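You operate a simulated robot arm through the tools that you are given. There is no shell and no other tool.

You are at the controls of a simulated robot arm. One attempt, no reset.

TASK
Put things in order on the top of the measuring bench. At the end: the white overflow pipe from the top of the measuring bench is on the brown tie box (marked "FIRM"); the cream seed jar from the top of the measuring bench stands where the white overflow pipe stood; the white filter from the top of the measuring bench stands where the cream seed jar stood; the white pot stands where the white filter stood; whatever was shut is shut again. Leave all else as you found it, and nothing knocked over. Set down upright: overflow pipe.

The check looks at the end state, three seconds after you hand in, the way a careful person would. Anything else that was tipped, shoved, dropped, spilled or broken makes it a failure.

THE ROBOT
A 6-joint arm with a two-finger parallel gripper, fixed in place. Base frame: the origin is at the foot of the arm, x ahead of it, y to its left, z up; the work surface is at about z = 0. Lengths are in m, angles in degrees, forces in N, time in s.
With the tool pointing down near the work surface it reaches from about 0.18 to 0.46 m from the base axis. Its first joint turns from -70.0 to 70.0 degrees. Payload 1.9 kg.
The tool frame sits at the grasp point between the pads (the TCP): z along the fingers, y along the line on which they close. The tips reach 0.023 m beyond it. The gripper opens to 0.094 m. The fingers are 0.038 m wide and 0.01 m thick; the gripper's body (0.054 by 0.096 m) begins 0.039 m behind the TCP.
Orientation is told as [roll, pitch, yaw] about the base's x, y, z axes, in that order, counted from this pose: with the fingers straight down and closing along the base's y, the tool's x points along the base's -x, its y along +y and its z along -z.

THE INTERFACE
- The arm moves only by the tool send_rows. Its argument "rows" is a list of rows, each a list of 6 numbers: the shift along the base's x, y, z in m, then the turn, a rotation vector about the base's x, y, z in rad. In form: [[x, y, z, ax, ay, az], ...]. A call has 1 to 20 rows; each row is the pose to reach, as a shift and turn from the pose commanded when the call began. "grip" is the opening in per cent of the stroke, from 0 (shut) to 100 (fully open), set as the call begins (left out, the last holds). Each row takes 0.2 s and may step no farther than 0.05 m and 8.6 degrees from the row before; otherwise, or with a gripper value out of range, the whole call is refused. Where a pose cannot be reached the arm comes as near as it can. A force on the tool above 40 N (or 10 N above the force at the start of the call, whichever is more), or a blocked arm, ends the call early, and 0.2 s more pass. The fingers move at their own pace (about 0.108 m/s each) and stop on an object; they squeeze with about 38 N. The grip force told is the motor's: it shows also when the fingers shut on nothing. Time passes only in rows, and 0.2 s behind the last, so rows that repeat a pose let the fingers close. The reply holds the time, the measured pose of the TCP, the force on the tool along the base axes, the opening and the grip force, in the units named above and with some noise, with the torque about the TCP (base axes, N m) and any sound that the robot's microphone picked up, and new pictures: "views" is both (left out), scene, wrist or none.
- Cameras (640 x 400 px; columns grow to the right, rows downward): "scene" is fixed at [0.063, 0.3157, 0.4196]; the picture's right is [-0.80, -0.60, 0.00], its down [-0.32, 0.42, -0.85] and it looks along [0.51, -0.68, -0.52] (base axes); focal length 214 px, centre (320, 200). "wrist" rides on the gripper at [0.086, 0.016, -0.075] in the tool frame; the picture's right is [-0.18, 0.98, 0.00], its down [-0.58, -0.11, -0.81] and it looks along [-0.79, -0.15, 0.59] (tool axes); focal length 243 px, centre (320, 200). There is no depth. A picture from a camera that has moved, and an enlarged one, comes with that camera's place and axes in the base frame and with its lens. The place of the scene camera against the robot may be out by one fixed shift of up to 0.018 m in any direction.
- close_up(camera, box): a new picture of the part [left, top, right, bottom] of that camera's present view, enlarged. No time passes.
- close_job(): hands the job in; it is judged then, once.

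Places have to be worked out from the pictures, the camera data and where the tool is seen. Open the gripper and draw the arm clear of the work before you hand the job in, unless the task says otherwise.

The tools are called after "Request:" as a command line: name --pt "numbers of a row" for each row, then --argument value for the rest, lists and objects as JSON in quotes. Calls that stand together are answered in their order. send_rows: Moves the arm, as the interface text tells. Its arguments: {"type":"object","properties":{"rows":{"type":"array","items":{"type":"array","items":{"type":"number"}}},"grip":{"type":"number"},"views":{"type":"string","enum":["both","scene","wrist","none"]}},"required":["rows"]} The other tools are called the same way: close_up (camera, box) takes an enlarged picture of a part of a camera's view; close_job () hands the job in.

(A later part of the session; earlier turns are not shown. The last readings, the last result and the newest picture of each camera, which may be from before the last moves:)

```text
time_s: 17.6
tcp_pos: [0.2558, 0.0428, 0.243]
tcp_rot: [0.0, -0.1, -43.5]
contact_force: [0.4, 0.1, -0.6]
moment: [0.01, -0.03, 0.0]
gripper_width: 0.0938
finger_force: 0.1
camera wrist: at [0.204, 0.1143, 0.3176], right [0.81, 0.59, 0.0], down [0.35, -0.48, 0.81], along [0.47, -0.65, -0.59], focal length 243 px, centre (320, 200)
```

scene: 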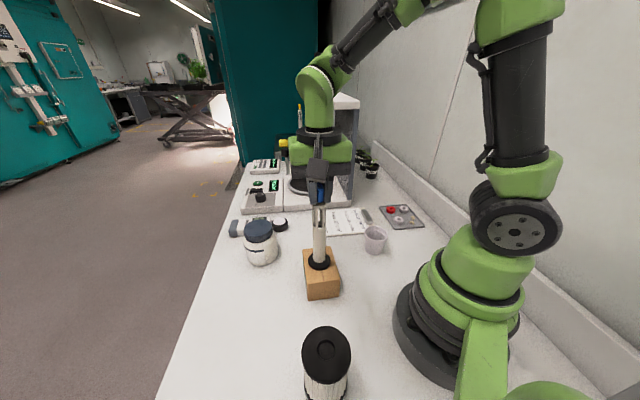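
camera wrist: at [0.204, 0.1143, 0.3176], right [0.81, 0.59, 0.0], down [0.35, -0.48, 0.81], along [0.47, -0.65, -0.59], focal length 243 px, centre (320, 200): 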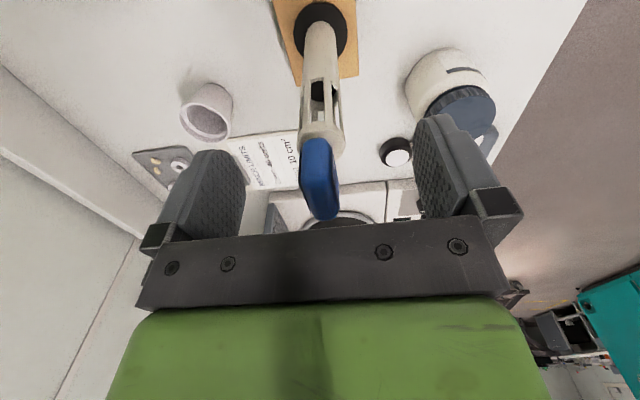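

The pipe stands freely on the box. But standing there (top at z≈0.25, azimuth ≈9°) it would be right under the arm's elbow and forearm when reaching low for the jar at r≈0.43 on the same azimuth, so I'll park the pipe briefly on bare bench at about (0.29, −0.06) and put it on the box later. I re-grip it first.

Request:
send_rows --pt "0 0 0 0 0 0" --pt "0 0 0 0 0 0" --pt "0 0 0 0 0 0" --pt "0 0 0 0 0 0" --grip 0 --views "none"

Request:
close_up --camera "scene" --box '[290, 200, 410, 290]'

Request:
close_up --camera "wrist" --box '[120, 0, 360, 200]'

```text
time_s: 18.6
tcp_pos: [0.2549, 0.0427, 0.2427]
tcp_rot: [0.0, -0.1, -43.4]
contact_force: [-0.7, -0.1, -1.2]
moment: [0.02, 0.02, 0.03]
gripper_width: 0.0134
finger_force: 38.4
```

```text
4.44 times, centred on (350, 245) of scene
camera zoom: at [0.063, 0.3157, 0.4196], right [-0.8, -0.6, 0.0], down [-0.32, 0.42, -0.85], along [0.51, -0.68, -0.52], focal length 953 px, centre (187, 0)
```

zoom: 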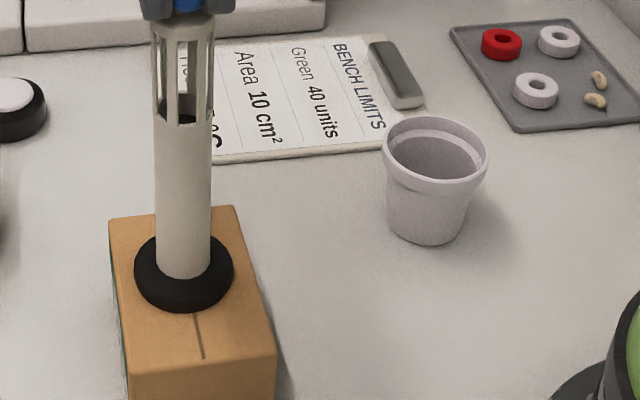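

```text
2.00 times, centred on (240, 100) of wrist
camera zoom: at [0.204, 0.1143, 0.3176], right [0.81, 0.59, 0.0], down [0.35, -0.48, 0.81], along [0.47, -0.65, -0.59], focal length 485 px, centre (480, 400)
```

zoom: 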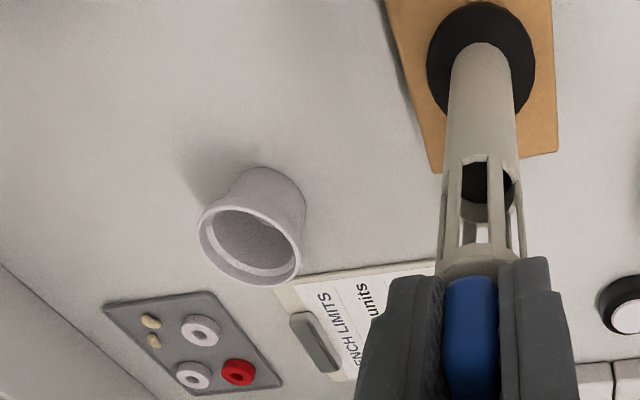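

Bare bench midway between box and sheet is around (0.293, −0.062). I lift the pipe 4 cm, carry it there, and lower to about 1 cm above the surface.

Request:
send_rows --pt "0 0 0.015 0 0 0" --pt "0 0 0.04 0 0 0" --pt "0.008 -0.02 0.04 0 0 0" --pt "0.02 -0.055 0.04 0 0 0" --pt "0.032 -0.09 0.04 0 0 0" --pt "0.037 -0.105 0.04 0 0 0" --pt "0.037 -0.105 0.04 0 0 0" --pt "0.037 -0.105 0.02 0 0 0" --pt "0.037 -0.105 -0.01 0 0 0" --pt "0.037 -0.105 -0.035 0 0 0" --pt "0.037 -0.105 -0.05 0 0 0" --pt "0.037 -0.105 -0.05 0 0 0" --views "both"

Request:
close_up --camera "wrist" --box '[220, 0, 420, 120]'

Request:
close_up --camera "scene" --box '[290, 180, 410, 290]'

```text
time_s: 21.2
tcp_pos: [0.2932, -0.0618, 0.1924]
tcp_rot: [0.0, 0.0, -43.5]
contact_force: [-0.6, 0.6, -0.5]
moment: [0.0, 0.01, 0.0]
gripper_width: 0.0135
finger_force: 37.7
camera wrist: at [0.2414, 0.0093, 0.2665], right [0.81, 0.59, 0.0], down [0.35, -0.48, 0.81], along [0.47, -0.65, -0.59], focal length 243 px, centre (320, 200)
```

scene: 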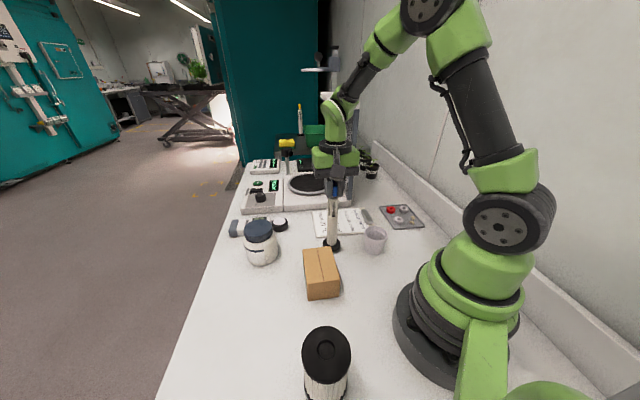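
wrist: 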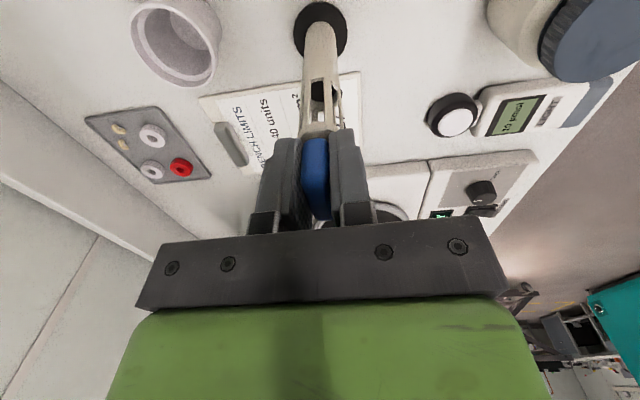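

```text
3.20 times, centred on (320, 60) of wrist
camera zoom: at [0.2414, 0.0093, 0.2665], right [0.81, 0.59, 0.0], down [0.35, -0.48, 0.81], along [0.47, -0.65, -0.59], focal length 776 px, centre (320, 648)
```

zoom: 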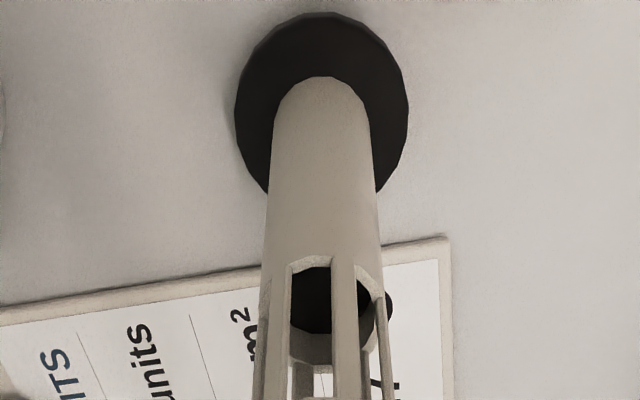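

```text
3.64 times, centred on (350, 235) of scene
camera zoom: at [0.063, 0.3157, 0.4196], right [-0.8, -0.6, 0.0], down [-0.32, 0.42, -0.85], along [0.51, -0.68, -0.52], focal length 780 px, centre (211, 73)
```

zoom: 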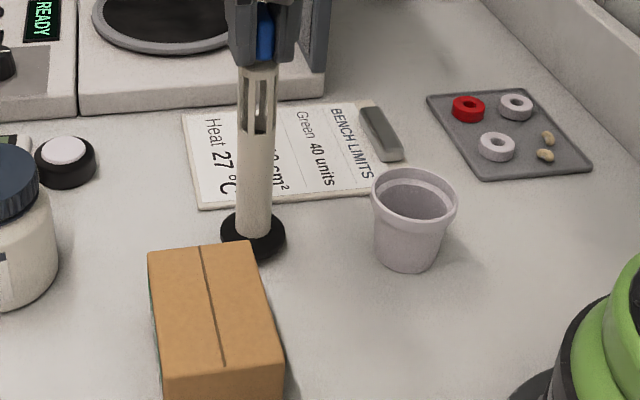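

Position is clear of the box and the sheet. I lower the remaining ~1 cm, carefully at the end.

Request:
send_rows --pt "0 0 -0.004 0 0 0" --pt "0 0 -0.0075 0 0 0" --pt "0 0 -0.0085 0 0 0" --pt "0 0 -0.0085 0 0 0" --views "none"

Request:
send_rows --pt "0 0 -0.001 0 0 0" --pt "0 0 -0.001 0 0 0" --views "none"

```text
time_s: 22.2
tcp_pos: [0.292, -0.0618, 0.185]
tcp_rot: [-0.1, -0.1, -43.6]
contact_force: [0.1, 0.3, -0.7]
moment: [0.0, 0.0, -0.01]
gripper_width: 0.0135
finger_force: 38.1
```

```text
time_s: 22.8
tcp_pos: [0.2927, -0.0618, 0.183]
tcp_rot: [0.0, -0.1, -43.5]
contact_force: [0.2, -0.3, -1.1]
moment: [0.02, 0.01, -0.01]
gripper_width: 0.0135
finger_force: 37.8
```

No contact yet; another millimetre at a time.

Request:
send_rows --pt "0 0 -0.001 0 0 0" --pt "0 0 -0.001 0 0 0" --views "none"

```text
time_s: 23.4
tcp_pos: [0.2938, -0.0619, 0.1837]
tcp_rot: [0.1, -0.3, -43.6]
contact_force: [-2.8, 2.5, 23.8]
moment: [0.47, 0.59, 0.0]
gripper_width: 0.0134
finger_force: 38.0
```

Contact with the bench (24 N). I ease up slightly and check that it's upright before releasing.

Request:
send_rows --pt "0 0 0.0008 0 0 0" --pt "0 0 0.0008 0 0 0" --views "wrist"

Request:
close_up --camera "scene" --box '[290, 160, 410, 270]'

```text
time_s: 24.0
tcp_pos: [0.2927, -0.0627, 0.1843]
tcp_rot: [0.0, -0.2, -43.4]
contact_force: [2.1, -0.9, 8.1]
moment: [-0.19, -0.33, -0.01]
gripper_width: 0.0135
finger_force: 38.9
camera wrist: at [0.2412, 0.0091, 0.2573], right [0.81, 0.59, 0.0], down [0.35, -0.48, 0.81], along [0.47, -0.65, -0.59], focal length 243 px, centre (320, 200)
```

wrist: 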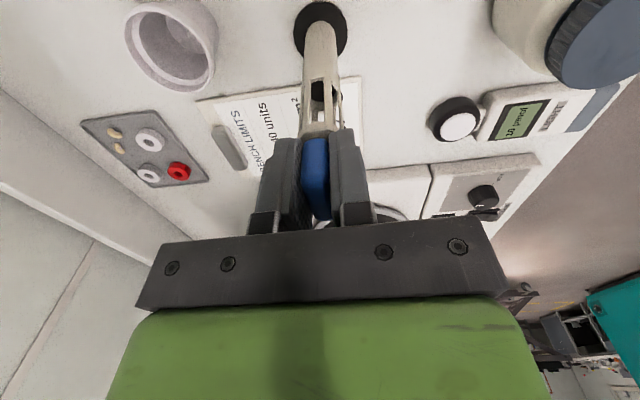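

```text
3.64 times, centred on (350, 215) of scene
camera zoom: at [0.063, 0.3157, 0.4196], right [-0.8, -0.6, 0.0], down [-0.32, 0.42, -0.85], along [0.51, -0.68, -0.52], focal length 780 px, centre (211, 146)
```

zoom: 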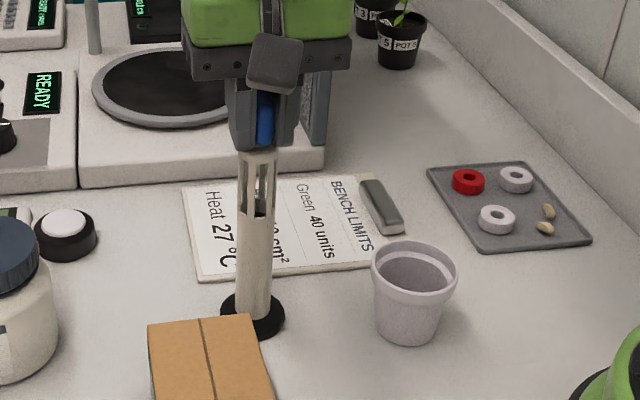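

The pipe is upright on the bench; I release and then rise straight up above its tag.

Request:
send_rows --pt "0 0 0 0 0 0" --pt "0 0 0 0 0 0" --pt "0 0 0 0 0 0" --pt "0 0 0 0 0 0" --grip 100 --views "wrist"

Request:
send_rows --pt "0 0 0.02 0 0 0" --pt "0 0 0.06 0 0 0" --pt "0 0 0.1 0 0 0" --pt "0 0 0.13 0 0 0" --views "both"

```text
time_s: 25.0
tcp_pos: [0.2931, -0.0616, 0.1839]
tcp_rot: [0.0, -0.1, -43.5]
contact_force: [0.0, 0.5, 0.2]
moment: [0.02, -0.01, 0.02]
gripper_width: 0.0941
finger_force: 0.0
camera wrist: at [0.2411, 0.0093, 0.2575], right [0.81, 0.59, 0.0], down [0.35, -0.48, 0.81], along [0.47, -0.65, -0.59], focal length 243 px, centre (320, 200)
```

wrist: 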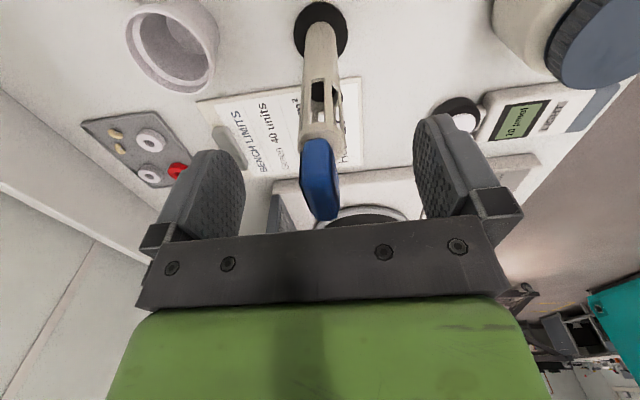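

```text
time_s: 26.0
tcp_pos: [0.2931, -0.0602, 0.3145]
tcp_rot: [0.1, -0.1, -43.5]
contact_force: [0.2, -1.3, -0.3]
moment: [0.0, 0.01, 0.02]
gripper_width: 0.0942
finger_force: 0.1
camera wrist: at [0.2415, 0.0095, 0.3884], right [0.81, 0.59, 0.0], down [0.35, -0.48, 0.81], along [0.47, -0.65, -0.59], focal length 243 px, centre (320, 200)
```

scene: 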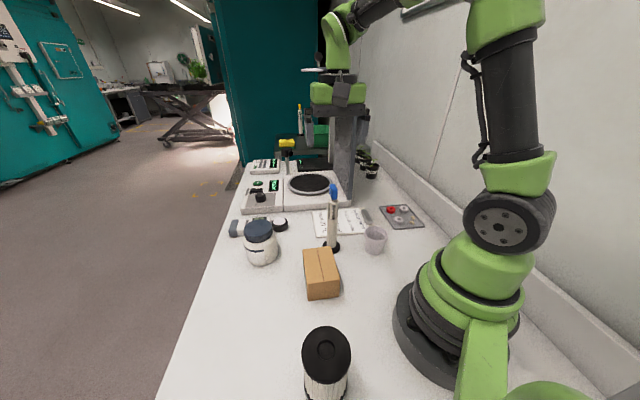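
wrist: 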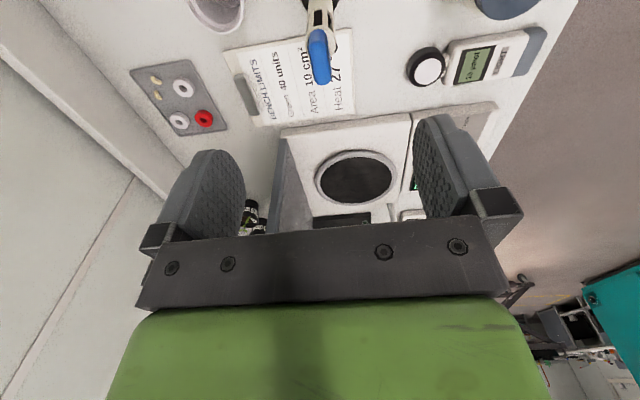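

The pipe stands safely parked at (0.2925, −0.062). Now I move over the jar (~0.424, 0.067), turning to yaw 0, at z≈0.21.

Request:
send_rows --pt "0.015 0.02 0 0 0 0.1265" --pt "0.035 0.045 0 0 0 0.253" --pt "0.055 0.07 -0.01 0 0 0.3795" --pt "0.08 0.095 -0.03 0 0 0.506" --pt "0.105 0.115 -0.06 0 0 0.6325" --pt "0.125 0.125 -0.09 0 0 0.759" --pt "0.131 0.128 -0.105 0 0 0.759" --pt "0.131 0.128 -0.105 0 0 0.759" --views "both"

Request:
close_up --camera "wrist" --box '[220, 0, 420, 160]'

```text
time_s: 27.8
tcp_pos: [0.4239, 0.0665, 0.2091]
tcp_rot: [0.0, -0.1, -0.1]
contact_force: [0.3, 0.7, 0.9]
moment: [-0.02, 0.04, 0.0]
gripper_width: 0.0942
finger_force: 0.0
camera wrist: at [0.3376, 0.0823, 0.2832], right [0.18, 0.98, 0.0], down [0.58, -0.11, 0.81], along [0.79, -0.15, -0.59], focal length 243 px, centre (320, 200)
```

scene: 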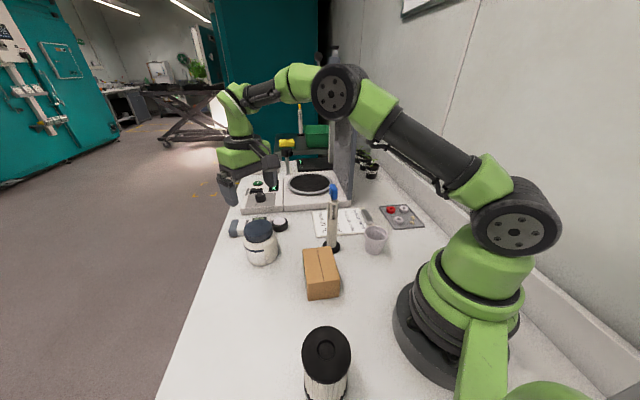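
wrist: 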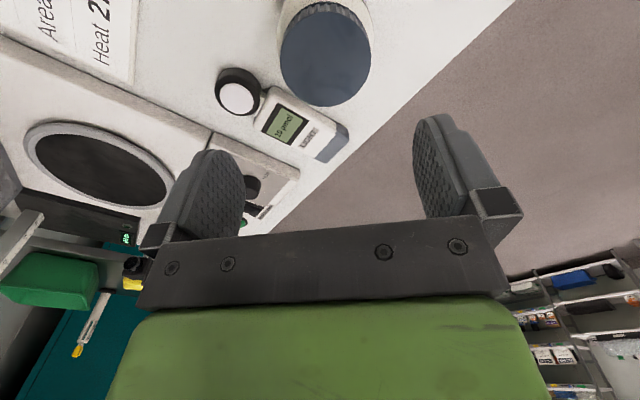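

```text
2.50 times, centred on (320, 80) of wrist
camera zoom: at [0.3376, 0.0823, 0.2832], right [0.18, 0.98, 0.0], down [0.58, -0.11, 0.81], along [0.79, -0.15, -0.59], focal length 606 px, centre (320, 500)
```

zoom: 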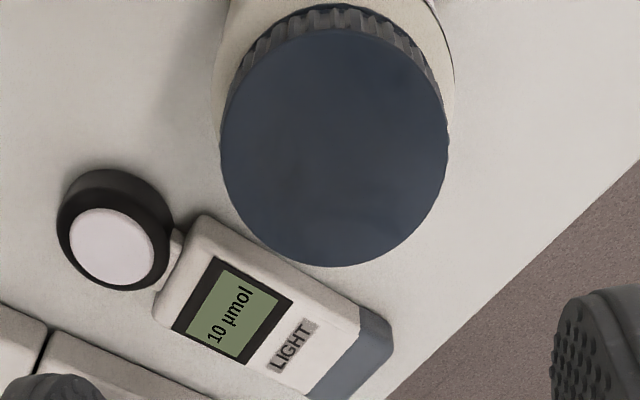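

The jar's axis is at about (0.4235, 0.0707), body ≈0.083 m wide, lid top z≈0.089. I shift 4 mm in y and go down to z=0.14 for another alignment check.

Request:
send_rows --pt "0 0.0044 -0.02 0 0 0" --pt "0 0.0044 -0.045 0 0 0" --pt "0 0.0044 -0.07 0 0 0" --pt "0 0.0044 -0.07 0 0 0" --views "both"

Request:
close_up --camera "wrist" --box '[160, 0, 480, 200]'

```text
time_s: 28.8
tcp_pos: [0.4246, 0.0697, 0.1392]
tcp_rot: [0.0, -0.1, -0.1]
contact_force: [0.5, -0.4, 0.2]
moment: [-0.03, -0.02, 0.0]
gripper_width: 0.094
finger_force: 0.0
camera wrist: at [0.3377, 0.0864, 0.2127], right [0.18, 0.98, 0.0], down [0.58, -0.11, 0.81], along [0.79, -0.15, -0.59], focal length 243 px, centre (320, 200)
```

scene: 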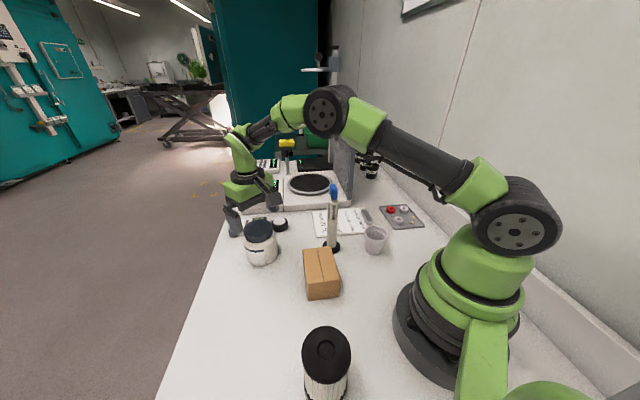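
wrist: 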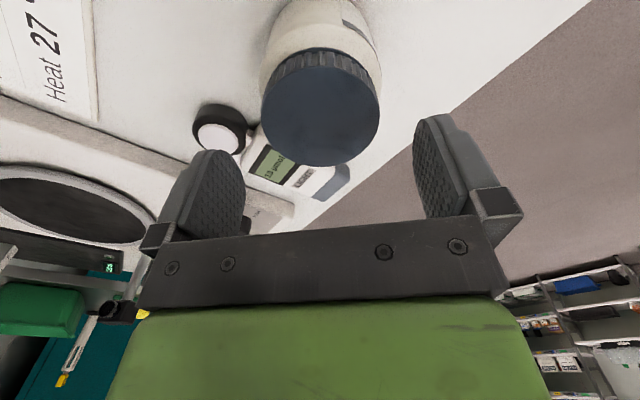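

```text
2.00 times, centred on (320, 100) of wrist
camera zoom: at [0.3377, 0.0864, 0.2127], right [0.18, 0.98, 0.0], down [0.58, -0.11, 0.81], along [0.79, -0.15, -0.59], focal length 485 px, centre (320, 400)
```

zoom: 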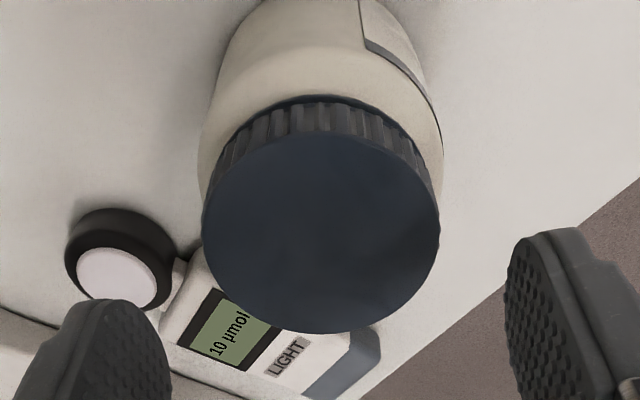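

Aligned within a millimetre. I descend around the jar body to z≈0.057 slowly.

Request:
send_rows --pt "0 0.0006 -0.015 0 0 0" --pt "0 0.0006 -0.03 0 0 0" --pt "0 0.0006 -0.042 0 0 0" --pt "0 0.0006 -0.053 0 0 0" --pt "0 0.0006 -0.063 0 0 0" --pt "0 0.0006 -0.073 0 0 0" --pt "0 0.0006 -0.082 0 0 0" --pt "0 0.0006 -0.082 0 0 0" --views "both"

Request:
close_up --camera "scene" --box '[210, 170, 350, 280]'

```text
time_s: 30.6
tcp_pos: [0.4244, 0.0711, 0.0569]
tcp_rot: [0.0, 0.0, 0.1]
contact_force: [0.1, -0.1, 3.3]
moment: [-0.02, 0.0, -0.01]
gripper_width: 0.0941
finger_force: 0.0
camera wrist: at [0.3374, 0.0876, 0.1304], right [0.18, 0.98, 0.0], down [0.58, -0.11, 0.81], along [0.79, -0.15, -0.59], focal length 243 px, centre (320, 200)
```

scene: 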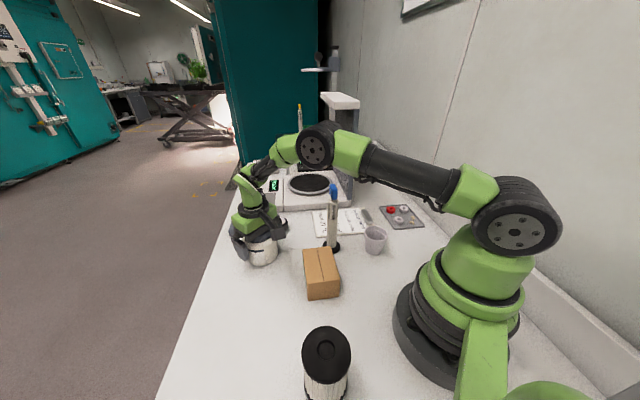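
wrist: 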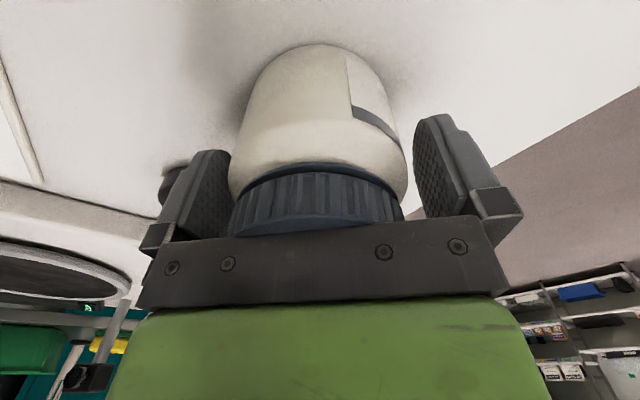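

```text
3.64 times, centred on (280, 225) of scene
camera zoom: at [0.063, 0.3157, 0.4196], right [-0.8, -0.6, 0.0], down [-0.32, 0.42, -0.85], along [0.51, -0.68, -0.52], focal length 780 px, centre (466, 109)
```

zoom: 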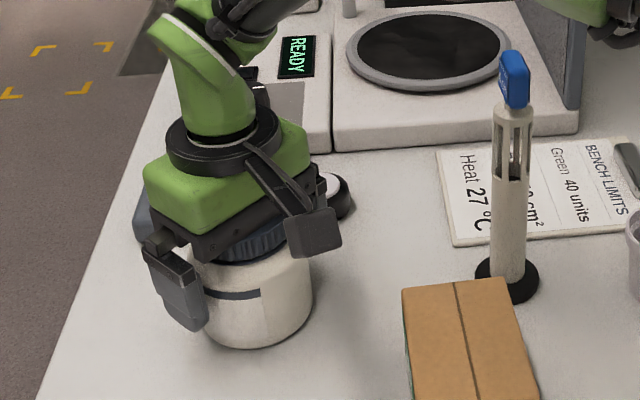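

Fingers straddle the body; 3 N upward hints the palm just touches the lid, so I raise 2 mm and close.

Request:
send_rows --pt "0 0 0.0025 0 0 0" --pt "0 0 0.0025 0 0 0" --views "none"

Request:
send_rows --pt "0 0 0 0 0 0" --pt "0 0 0 0 0 0" --pt "0 0 0 0 0 0" --pt "0 0 0 0 0 0" --grip 0 --views "both"

```text
time_s: 31.2
tcp_pos: [0.4238, 0.0722, 0.0593]
tcp_rot: [0.0, -0.1, 0.0]
contact_force: [-1.2, 0.2, 1.0]
moment: [-0.01, 0.01, -0.01]
gripper_width: 0.0942
finger_force: 0.0
```

```text
time_s: 32.2
tcp_pos: [0.423, 0.0713, 0.0584]
tcp_rot: [0.0, 0.0, 0.0]
contact_force: [0.0, -0.4, 0.8]
moment: [0.01, -0.01, -0.03]
gripper_width: 0.0778
finger_force: 37.5
camera wrist: at [0.3371, 0.0872, 0.1332], right [0.18, 0.98, 0.0], down [0.58, -0.11, 0.81], along [0.79, -0.15, -0.59], focal length 243 px, centre (320, 200)
```

scene: 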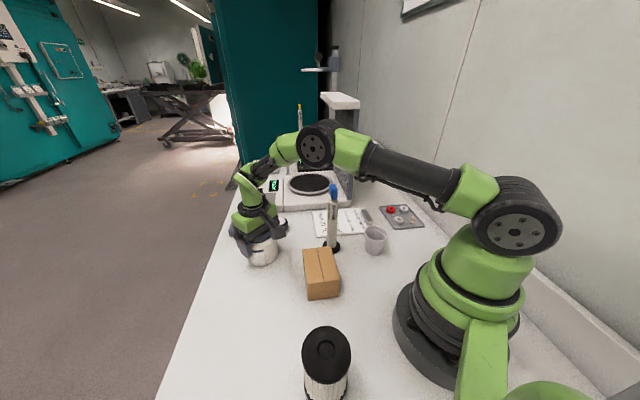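
wrist: 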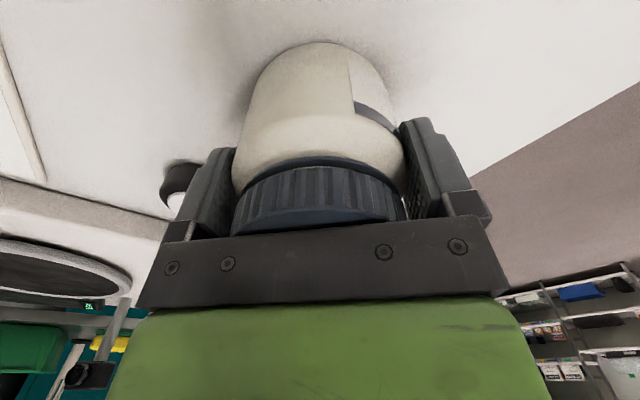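

The jar body is held (0.0778 m). I lift it 5 cm and check it, lid included.

Request:
send_rows --pt "0 0 0.005 0 0 0" --pt "0 0 0.015 0 0 0" --pt "0 0 0.03 0 0 0" --pt "0 0 0.05 0 0 0" --pt "0 0 0.05 0 0 0" --views "both"

Request:
close_up --camera "scene" --box '[210, 150, 350, 280]'

```text
time_s: 33.4
tcp_pos: [0.4225, 0.0708, 0.1097]
tcp_rot: [-0.1, -0.1, 0.1]
contact_force: [0.1, 0.6, -2.1]
moment: [-0.02, 0.0, -0.01]
gripper_width: 0.0777
finger_force: 38.3
camera wrist: at [0.3367, 0.0867, 0.183], right [0.18, 0.98, 0.0], down [0.58, -0.11, 0.81], along [0.79, -0.15, -0.59], focal length 243 px, centre (320, 200)
```

scene: 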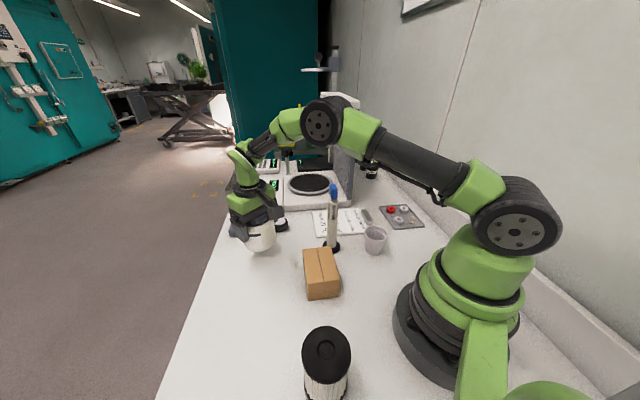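
wrist: 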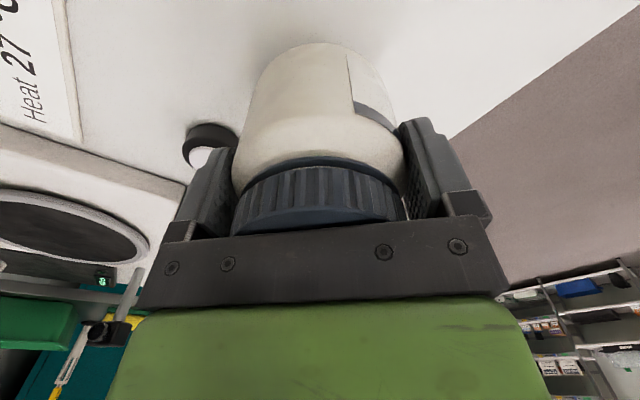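

```text
3.08 times, centred on (280, 215) of scene
camera zoom: at [0.063, 0.3157, 0.4196], right [-0.8, -0.6, 0.0], down [-0.32, 0.42, -0.85], along [0.51, -0.68, -0.52], focal length 660 px, centre (443, 154)
```

zoom: 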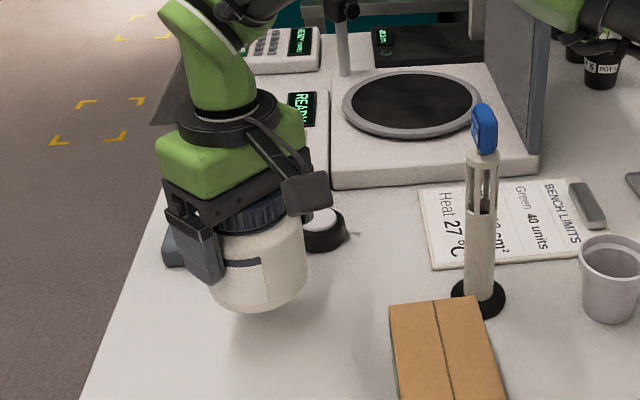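

Jar held firmly with lid on. I carry it to above the pipe's old spot (0.2675, 0.200).

Request:
send_rows --pt "-0.012 0.01 0 0 0 0" --pt "-0.04 0.033 0 0 0 0" --pt "-0.07 0.058 0 0 0 0" --pt "-0.1 0.083 0 0 0 0" --pt "-0.13 0.108 0 0 0 0" --pt "-0.15 0.124 0 0 0 0" --pt "-0.1557 0.1293 0 0 0 0" --pt "-0.1557 0.1293 0 0 0 0" --pt "-0.1557 0.1293 -0.02 0 0 0" --pt "-0.1557 0.1293 -0.035 0 0 0" --pt "-0.1557 0.1293 -0.043 0 0 0" --pt "-0.1557 0.1293 -0.043 0 0 0" --views "both"

Request:
close_up --camera "scene" --box '[190, 220, 350, 360]'

```text
time_s: 36.0
tcp_pos: [0.2687, 0.2015, 0.0646]
tcp_rot: [-0.1, -0.1, 0.1]
contact_force: [-0.8, -0.6, -1.8]
moment: [-0.01, 0.0, -0.02]
gripper_width: 0.0775
finger_force: 37.7
camera wrist: at [0.1818, 0.2159, 0.1399], right [0.18, 0.98, 0.0], down [0.58, -0.11, 0.81], along [0.79, -0.15, -0.59], focal length 243 px, centre (320, 200)
```

scene: 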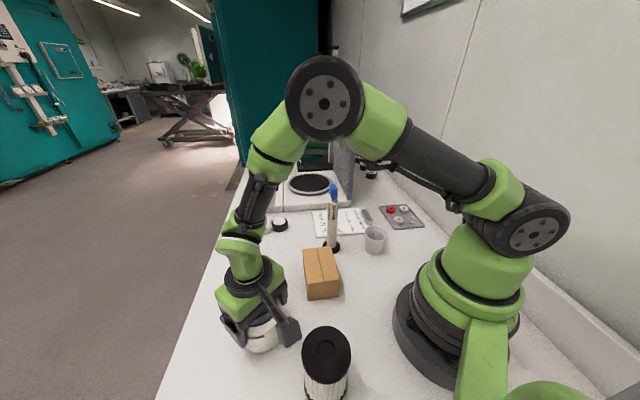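
wrist: 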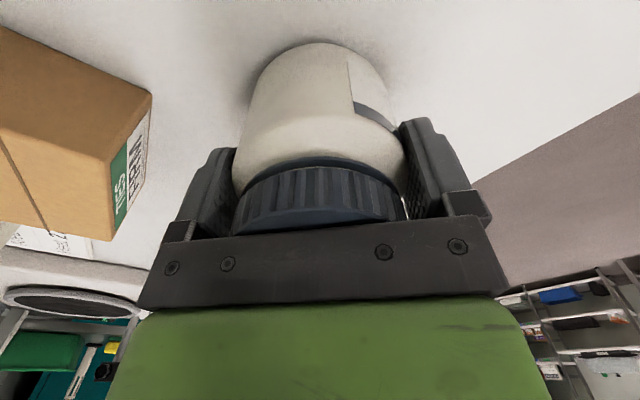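

```text
2.86 times, centred on (270, 290) of scene
camera zoom: at [0.063, 0.3157, 0.4196], right [-0.8, -0.6, 0.0], down [-0.32, 0.42, -0.85], along [0.51, -0.68, -0.52], focal length 613 px, centre (463, -57)
```

zoom: 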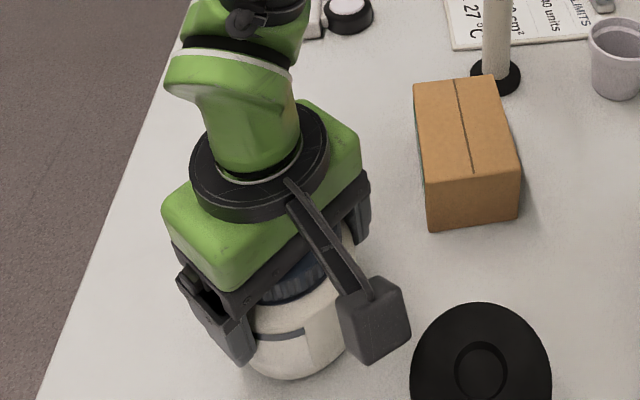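

The wrist camera's housing is very near the filter's cap in this yaw. I raise 4 cm straight up and turn to yaw −45° so the camera swings away from the filter before lowering.

Request:
send_rows --pt "0 0 0.02 0 0 0" --pt "0 0 0.04 0 0 0" --pt "0 0 0.04 0 0 -0.131" --pt "0 0 0.04 0 0 -0.262" --pt "0 0 0.04 0 0 -0.393" --pt "0 0 0.04 0 0 -0.524" --pt "0 0 0.04 0 0 -0.655" --pt "0 0 0.04 0 0 -0.785" --pt "0 0 0.04 0 0 -0.785" --views "both"

Request:
close_up --camera "scene" --box '[190, 240, 370, 400]'

```text
time_s: 38.0
tcp_pos: [0.2679, 0.2011, 0.1071]
tcp_rot: [0.0, -0.2, -45.0]
contact_force: [-0.3, -0.7, -1.3]
moment: [-0.01, 0.0, -0.03]
gripper_width: 0.0778
finger_force: 38.4
camera wrist: at [0.2183, 0.2728, 0.1802], right [0.83, 0.56, 0.0], down [0.33, -0.49, 0.81], along [0.45, -0.67, -0.59], focal length 243 px, centre (320, 200)
```

scene: 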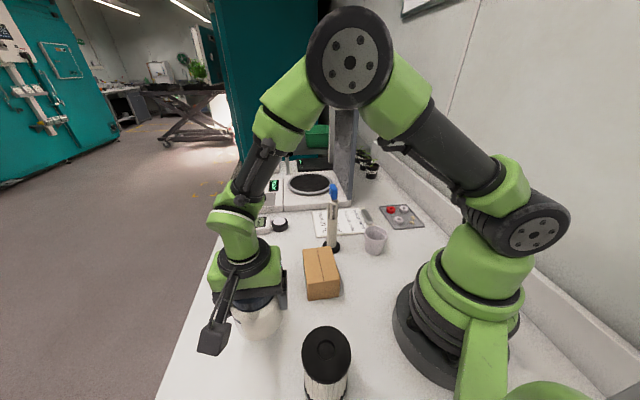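
wrist: 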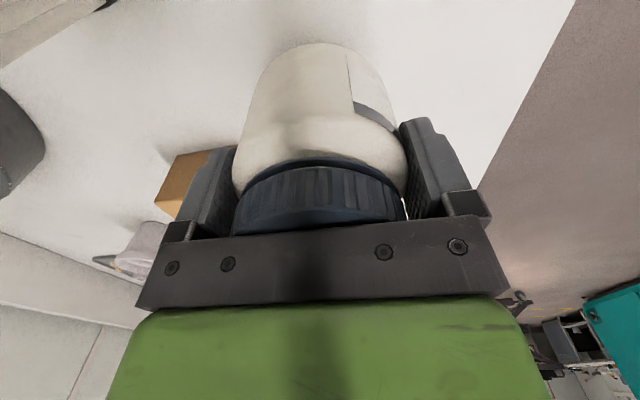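

```text
2.50 times, centred on (280, 320) of scene
camera zoom: at [0.063, 0.3157, 0.4196], right [-0.8, -0.6, 0.0], down [-0.32, 0.42, -0.85], along [0.51, -0.68, -0.52], focal length 536 px, centre (420, -100)
```

zoom: 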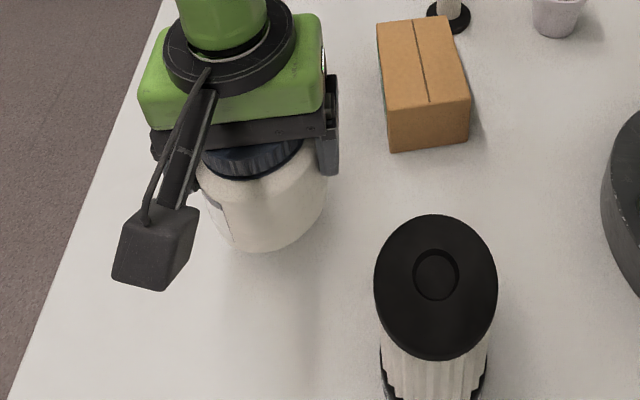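

Camera is clear of the filter now. I lower the jar toward the spot.

Request:
send_rows --pt "-0.0003 -0.0005 -0.015 0 0 0" --pt "-0.0003 -0.0005 -0.03 0 0 0" --pt "-0.0003 -0.0005 -0.04 0 0 0" --pt "-0.0003 -0.0005 -0.044 0 0 0" --pt "-0.0003 -0.0005 -0.0455 0 0 0" --pt "-0.0003 -0.0005 -0.0455 0 0 0" --views "none"

Request:
send_rows --pt "0 0 -0.001 0 0 0" --pt "0 0 -0.001 0 0 0" --views "none"

```text
time_s: 39.4
tcp_pos: [0.2667, 0.1993, 0.0601]
tcp_rot: [-0.1, 0.0, -44.9]
contact_force: [-0.3, -0.3, -1.4]
moment: [0.0, 0.0, 0.0]
gripper_width: 0.0774
finger_force: 37.8
```

```text
time_s: 40.0
tcp_pos: [0.2682, 0.1993, 0.0598]
tcp_rot: [0.1, -0.1, -45.0]
contact_force: [0.4, 0.7, -1.8]
moment: [0.02, -0.02, -0.02]
gripper_width: 0.0775
finger_force: 37.8
```

No contact yet; I keep lowering by 1 mm.

Request:
send_rows --pt "0 0 -0.001 0 0 0" --pt "0 0 -0.001 0 0 0" --views "none"

Request:
send_rows --pt "0 0 -0.0007 0 0 0" --pt "0 0 -0.0007 0 0 0" --views "both"

```text
time_s: 40.6
tcp_pos: [0.2672, 0.1995, 0.0599]
tcp_rot: [0.0, -0.1, -45.0]
contact_force: [-4.9, -5.2, 22.5]
moment: [-0.01, 0.11, -0.03]
gripper_width: 0.0778
finger_force: 37.8
```

```text
time_s: 41.2
tcp_pos: [0.2684, 0.2002, 0.0582]
tcp_rot: [0.1, -0.1, -44.9]
contact_force: [-1.8, -3.9, 28.5]
moment: [-0.11, 0.06, -0.23]
gripper_width: 0.0773
finger_force: 37.7
camera wrist: at [0.2182, 0.2725, 0.1323], right [0.83, 0.56, 0.0], down [0.33, -0.49, 0.81], along [0.46, -0.67, -0.59], focal length 243 px, centre (320, 200)
```

scene: 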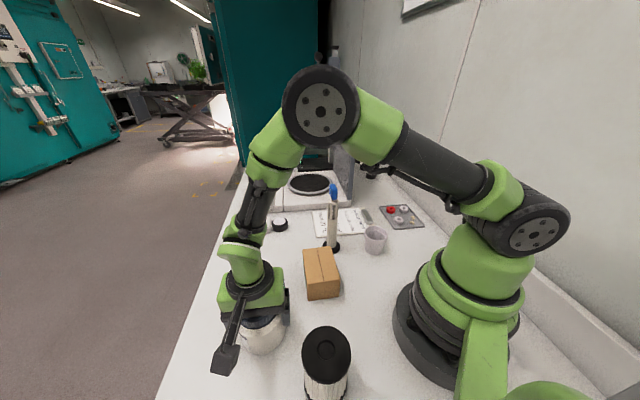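
wrist: 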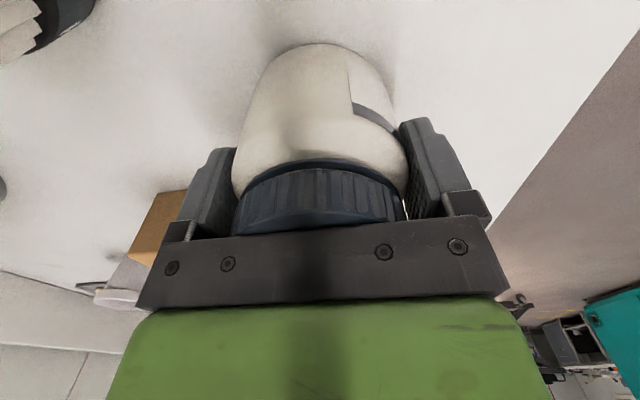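

Contact with the bench; I ease off by about 1 mm and release.

Request:
send_rows --pt "0 0 0.0012 0 0 0" --pt "0 0 0.0012 0 0 0" --views "none"

Request:
send_rows --pt "0 0 0 0 0 0" --pt "0 0 0 0 0 0" --pt "0 0 0 0 0 0" --grip 100 --views "both"

```text
time_s: 41.8
tcp_pos: [0.2672, 0.2001, 0.0582]
tcp_rot: [-0.1, -0.1, -44.9]
contact_force: [1.2, 0.7, 1.3]
moment: [0.14, -0.13, 0.0]
gripper_width: 0.0774
finger_force: 37.5
```

```text
time_s: 42.6
tcp_pos: [0.2676, 0.1996, 0.0596]
tcp_rot: [0.1, 0.0, -45.0]
contact_force: [-1.0, -0.1, 1.2]
moment: [0.03, 0.0, -0.02]
gripper_width: 0.094
finger_force: 0.0
camera wrist: at [0.2178, 0.2722, 0.1329], right [0.83, 0.56, 0.0], down [0.33, -0.49, 0.81], along [0.46, -0.67, -0.59], focal length 243 px, centre (320, 200)
```

scene: 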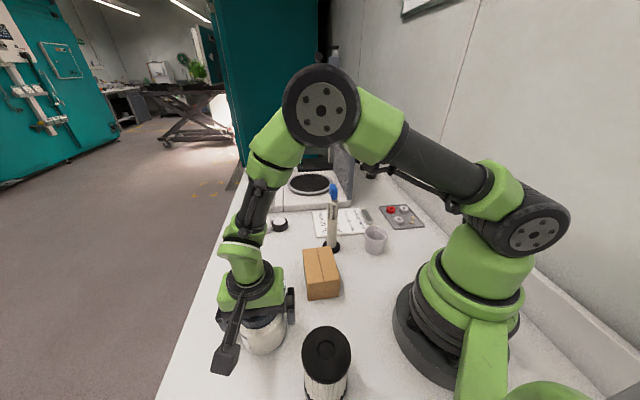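
wrist: 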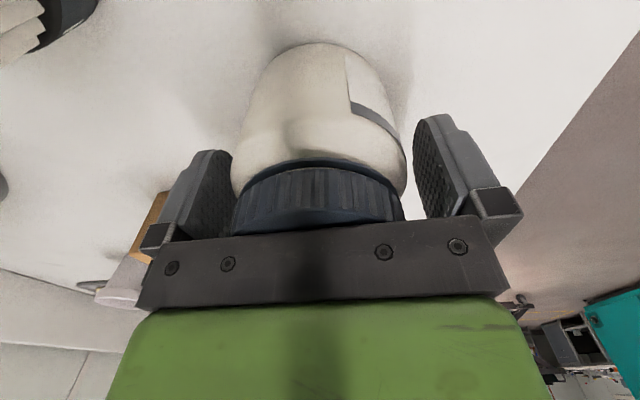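

The jar stands free at the pipe's old spot. I rise straight up, then move over toward the filter (≈0.122, 0.199) at z≈0.28 with yaw −20° for a look.

Request:
send_rows --pt "0 0 0.01 0 0 0" --pt "0 0 0.025 0 0 0" --pt "0 0 0.05 0 0 0" --pt "0 0 0.09 0 0 0" --pt "0 0 0.13 0 0 0" --pt "0 0 0.17 0 0 0" --pt "0 0 0.21 0 0 0" --views "wrist"

Request:
close_up --camera "wrist" --box '[240, 0, 400, 120]'

Request:
close_up --camera "scene" --box '[210, 240, 370, 400]'

```text
time_s: 44.2
tcp_pos: [0.2679, 0.2008, 0.2707]
tcp_rot: [0.0, -0.2, -44.9]
contact_force: [-1.3, 0.0, 0.0]
moment: [-0.01, 0.02, -0.02]
gripper_width: 0.0941
finger_force: 0.1
camera wrist: at [0.2184, 0.2726, 0.3434], right [0.83, 0.56, 0.0], down [0.33, -0.49, 0.81], along [0.46, -0.67, -0.59], focal length 243 px, centre (320, 200)
```

wrist: 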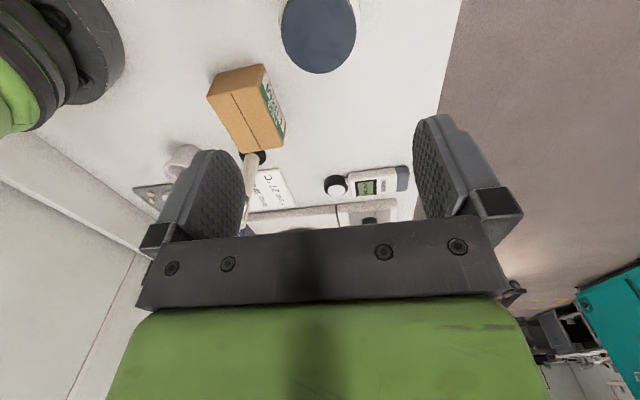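

```text
3.33 times, centred on (320, 60) of wrist
camera zoom: at [0.2184, 0.2726, 0.3434], right [0.83, 0.56, 0.0], down [0.33, -0.49, 0.81], along [0.46, -0.67, -0.59], focal length 809 px, centre (320, 667)
```

zoom: 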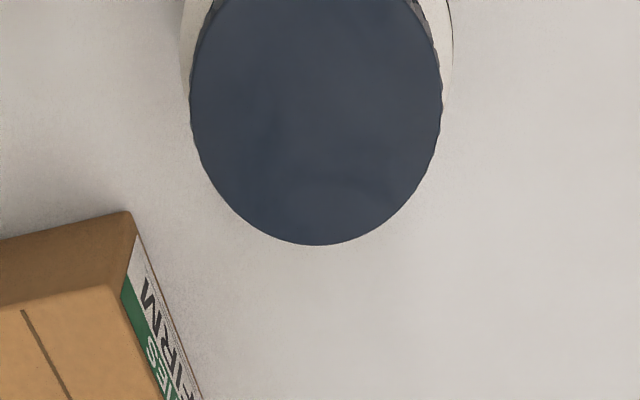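

```text
2.50 times, centred on (290, 320) of scene
camera zoom: at [0.063, 0.3157, 0.4196], right [-0.8, -0.6, 0.0], down [-0.32, 0.42, -0.85], along [0.51, -0.68, -0.52], focal length 536 px, centre (395, -100)
```

zoom: 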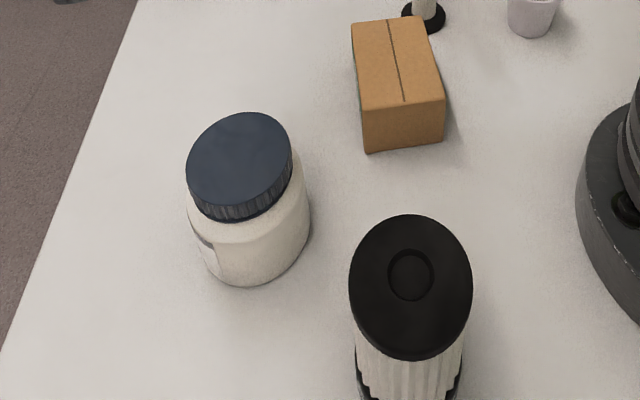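

The jar is at (0.2676, 0.1995), matching the pipe's old spot. Now I move above the filter.

Request:
send_rows --pt "-0.02 0 0.005 0 0 0.109" --pt "-0.05 0 0.01 0 0 0.218" --pt "-0.085 0 0.01 0 0 0.327" --pt "-0.12 0 0.01 0 0 0.436" --pt "-0.14 0 0.01 0 0 0.436" --pt "-0.1445 0 0.01 0 0 0.436" --pt "-0.1445 0 0.01 0 0 0.436" --views "both"

Request:
close_up --camera "wrist" --box '[240, 0, 400, 120]'

```text
time_s: 45.8
tcp_pos: [0.1233, 0.1993, 0.2788]
tcp_rot: [0.0, -0.1, -20.0]
contact_force: [0.7, 0.3, 0.5]
moment: [-0.02, 0.01, 0.01]
gripper_width: 0.0939
finger_force: 0.0
camera wrist: at [0.0473, 0.2447, 0.3531], right [0.51, 0.86, 0.0], down [0.51, -0.3, 0.81], along [0.69, -0.41, -0.59], focal length 243 px, centre (320, 200)
```

scene: 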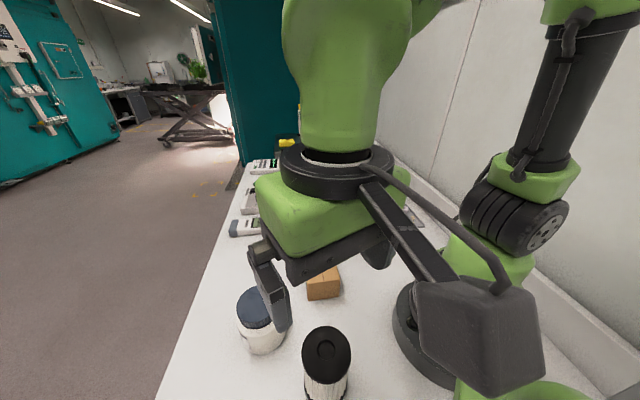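
wrist: 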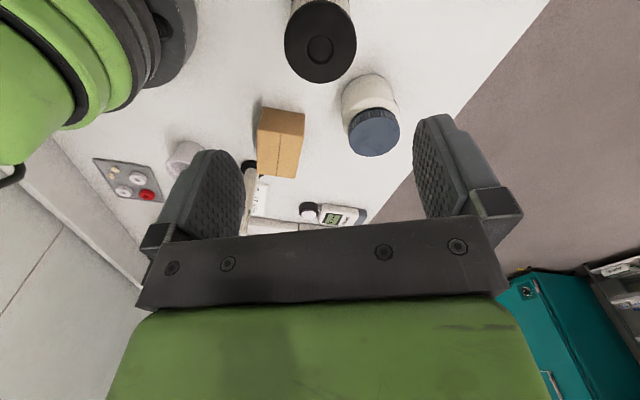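

```text
3.33 times, centred on (320, 60) of wrist
camera zoom: at [0.0473, 0.2447, 0.3531], right [0.51, 0.86, 0.0], down [0.51, -0.3, 0.81], along [0.69, -0.41, -0.59], focal length 809 px, centre (320, 667)
```

zoom: 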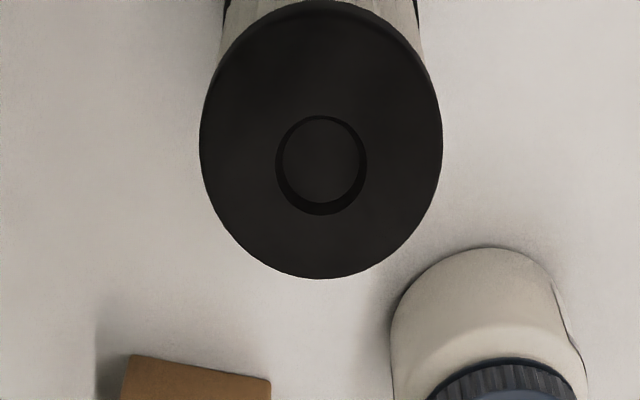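

The cap is centred near (0.123, 0.200), about 0.06 m wide. I go down to z≈0.20 to triangulate its height.

Request:
send_rows --pt "0 0 -0.04 0 0 0" --pt "0 0 -0.08 0 0 0" --pt "0 0 -0.08 0 0 0" --views "both"

Request:
close_up --camera "wrist" --box '[220, 0, 420, 180]'

```text
time_s: 46.6
tcp_pos: [0.1232, 0.199, 0.1986]
tcp_rot: [0.0, -0.1, -20.1]
contact_force: [-0.3, 0.5, -0.1]
moment: [0.0, 0.0, 0.02]
gripper_width: 0.0939
finger_force: 0.0
camera wrist: at [0.0478, 0.2445, 0.2721], right [0.51, 0.86, 0.0], down [0.51, -0.3, 0.81], along [0.69, -0.41, -0.59], focal length 243 px, centre (320, 200)
```

scene: 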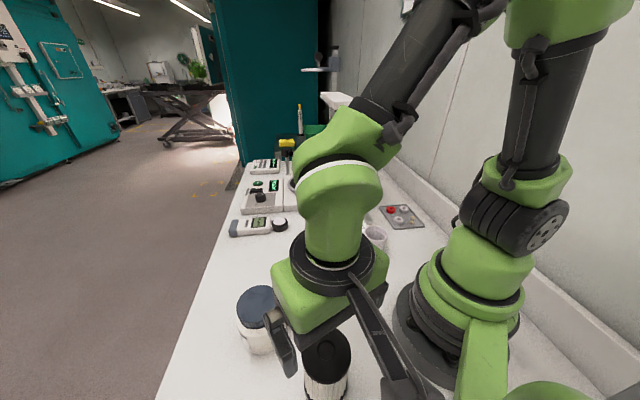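
wrist: 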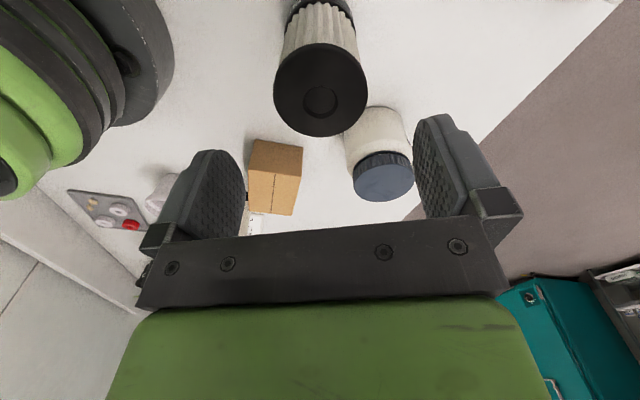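

```text
2.22 times, centred on (320, 90) of wrist
camera zoom: at [0.0478, 0.2445, 0.2721], right [0.51, 0.86, 0.0], down [0.51, -0.3, 0.81], along [0.69, -0.41, -0.59], focal length 539 px, centre (320, 444)
```

zoom: 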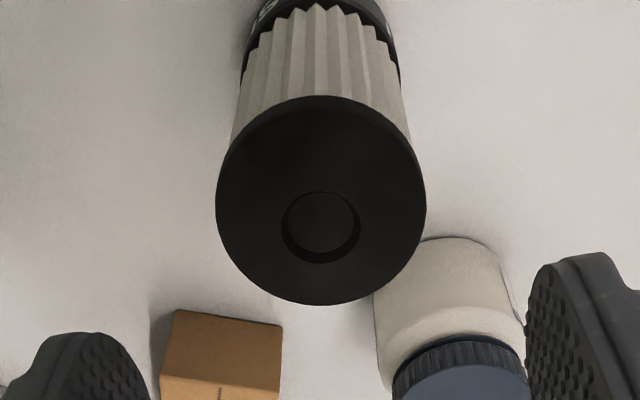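

Triangulation gives cap centre ≈(0.128, 0.197), top z≈0.122, diameter 0.064. I shift 6 mm accordingly and go down to z≈0.155 for a check.

Request:
send_rows --pt "0.0052 -0.003 -0.02 0 0 0" --pt "0.0052 -0.003 -0.044 0 0 0" --pt "0.0052 -0.003 -0.044 0 0 0" --views "both"

Request:
close_up --camera "wrist" --box '[160, 0, 480, 200]'

```text
time_s: 47.4
tcp_pos: [0.1287, 0.1972, 0.1539]
tcp_rot: [0.0, -0.2, -20.1]
contact_force: [-0.5, 0.1, 0.5]
moment: [0.02, 0.01, 0.0]
gripper_width: 0.094
finger_force: 0.1
camera wrist: at [0.0525, 0.2416, 0.228], right [0.51, 0.86, 0.0], down [0.51, -0.3, 0.81], along [0.69, -0.41, -0.59], focal length 243 px, centre (320, 200)
```

scene: 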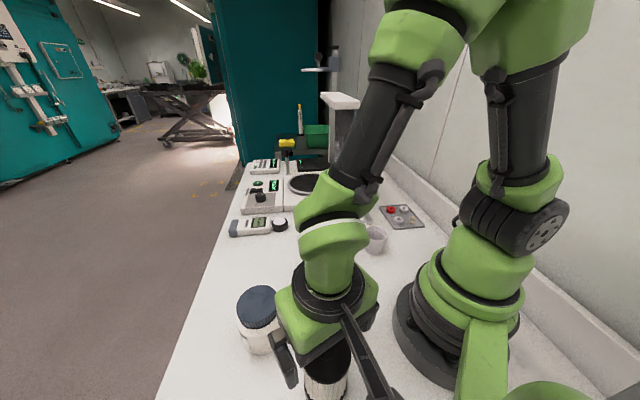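
wrist: 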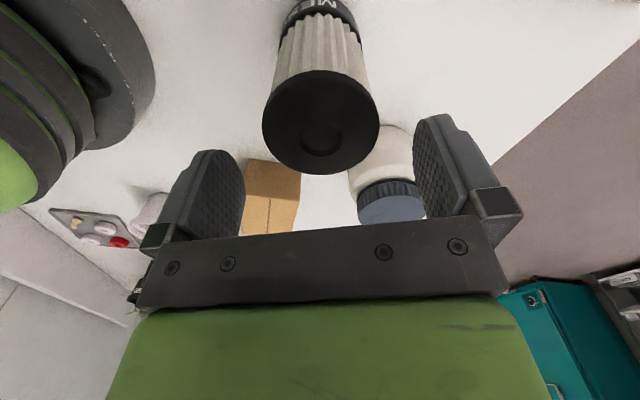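

```text
2.00 times, centred on (320, 100) of wrist
camera zoom: at [0.0525, 0.2416, 0.228], right [0.51, 0.86, 0.0], down [0.51, -0.3, 0.81], along [0.69, -0.41, -0.59], focal length 485 px, centre (320, 400)
```

zoom: 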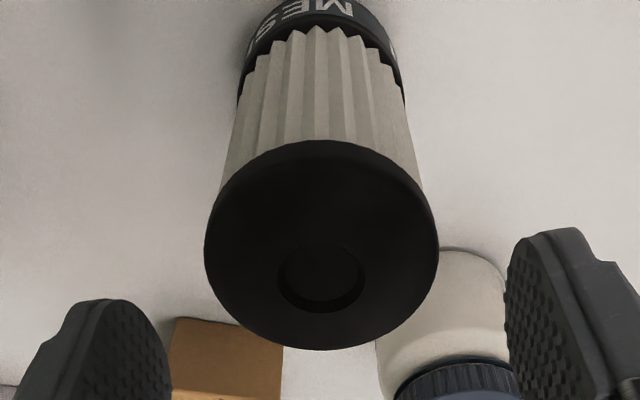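

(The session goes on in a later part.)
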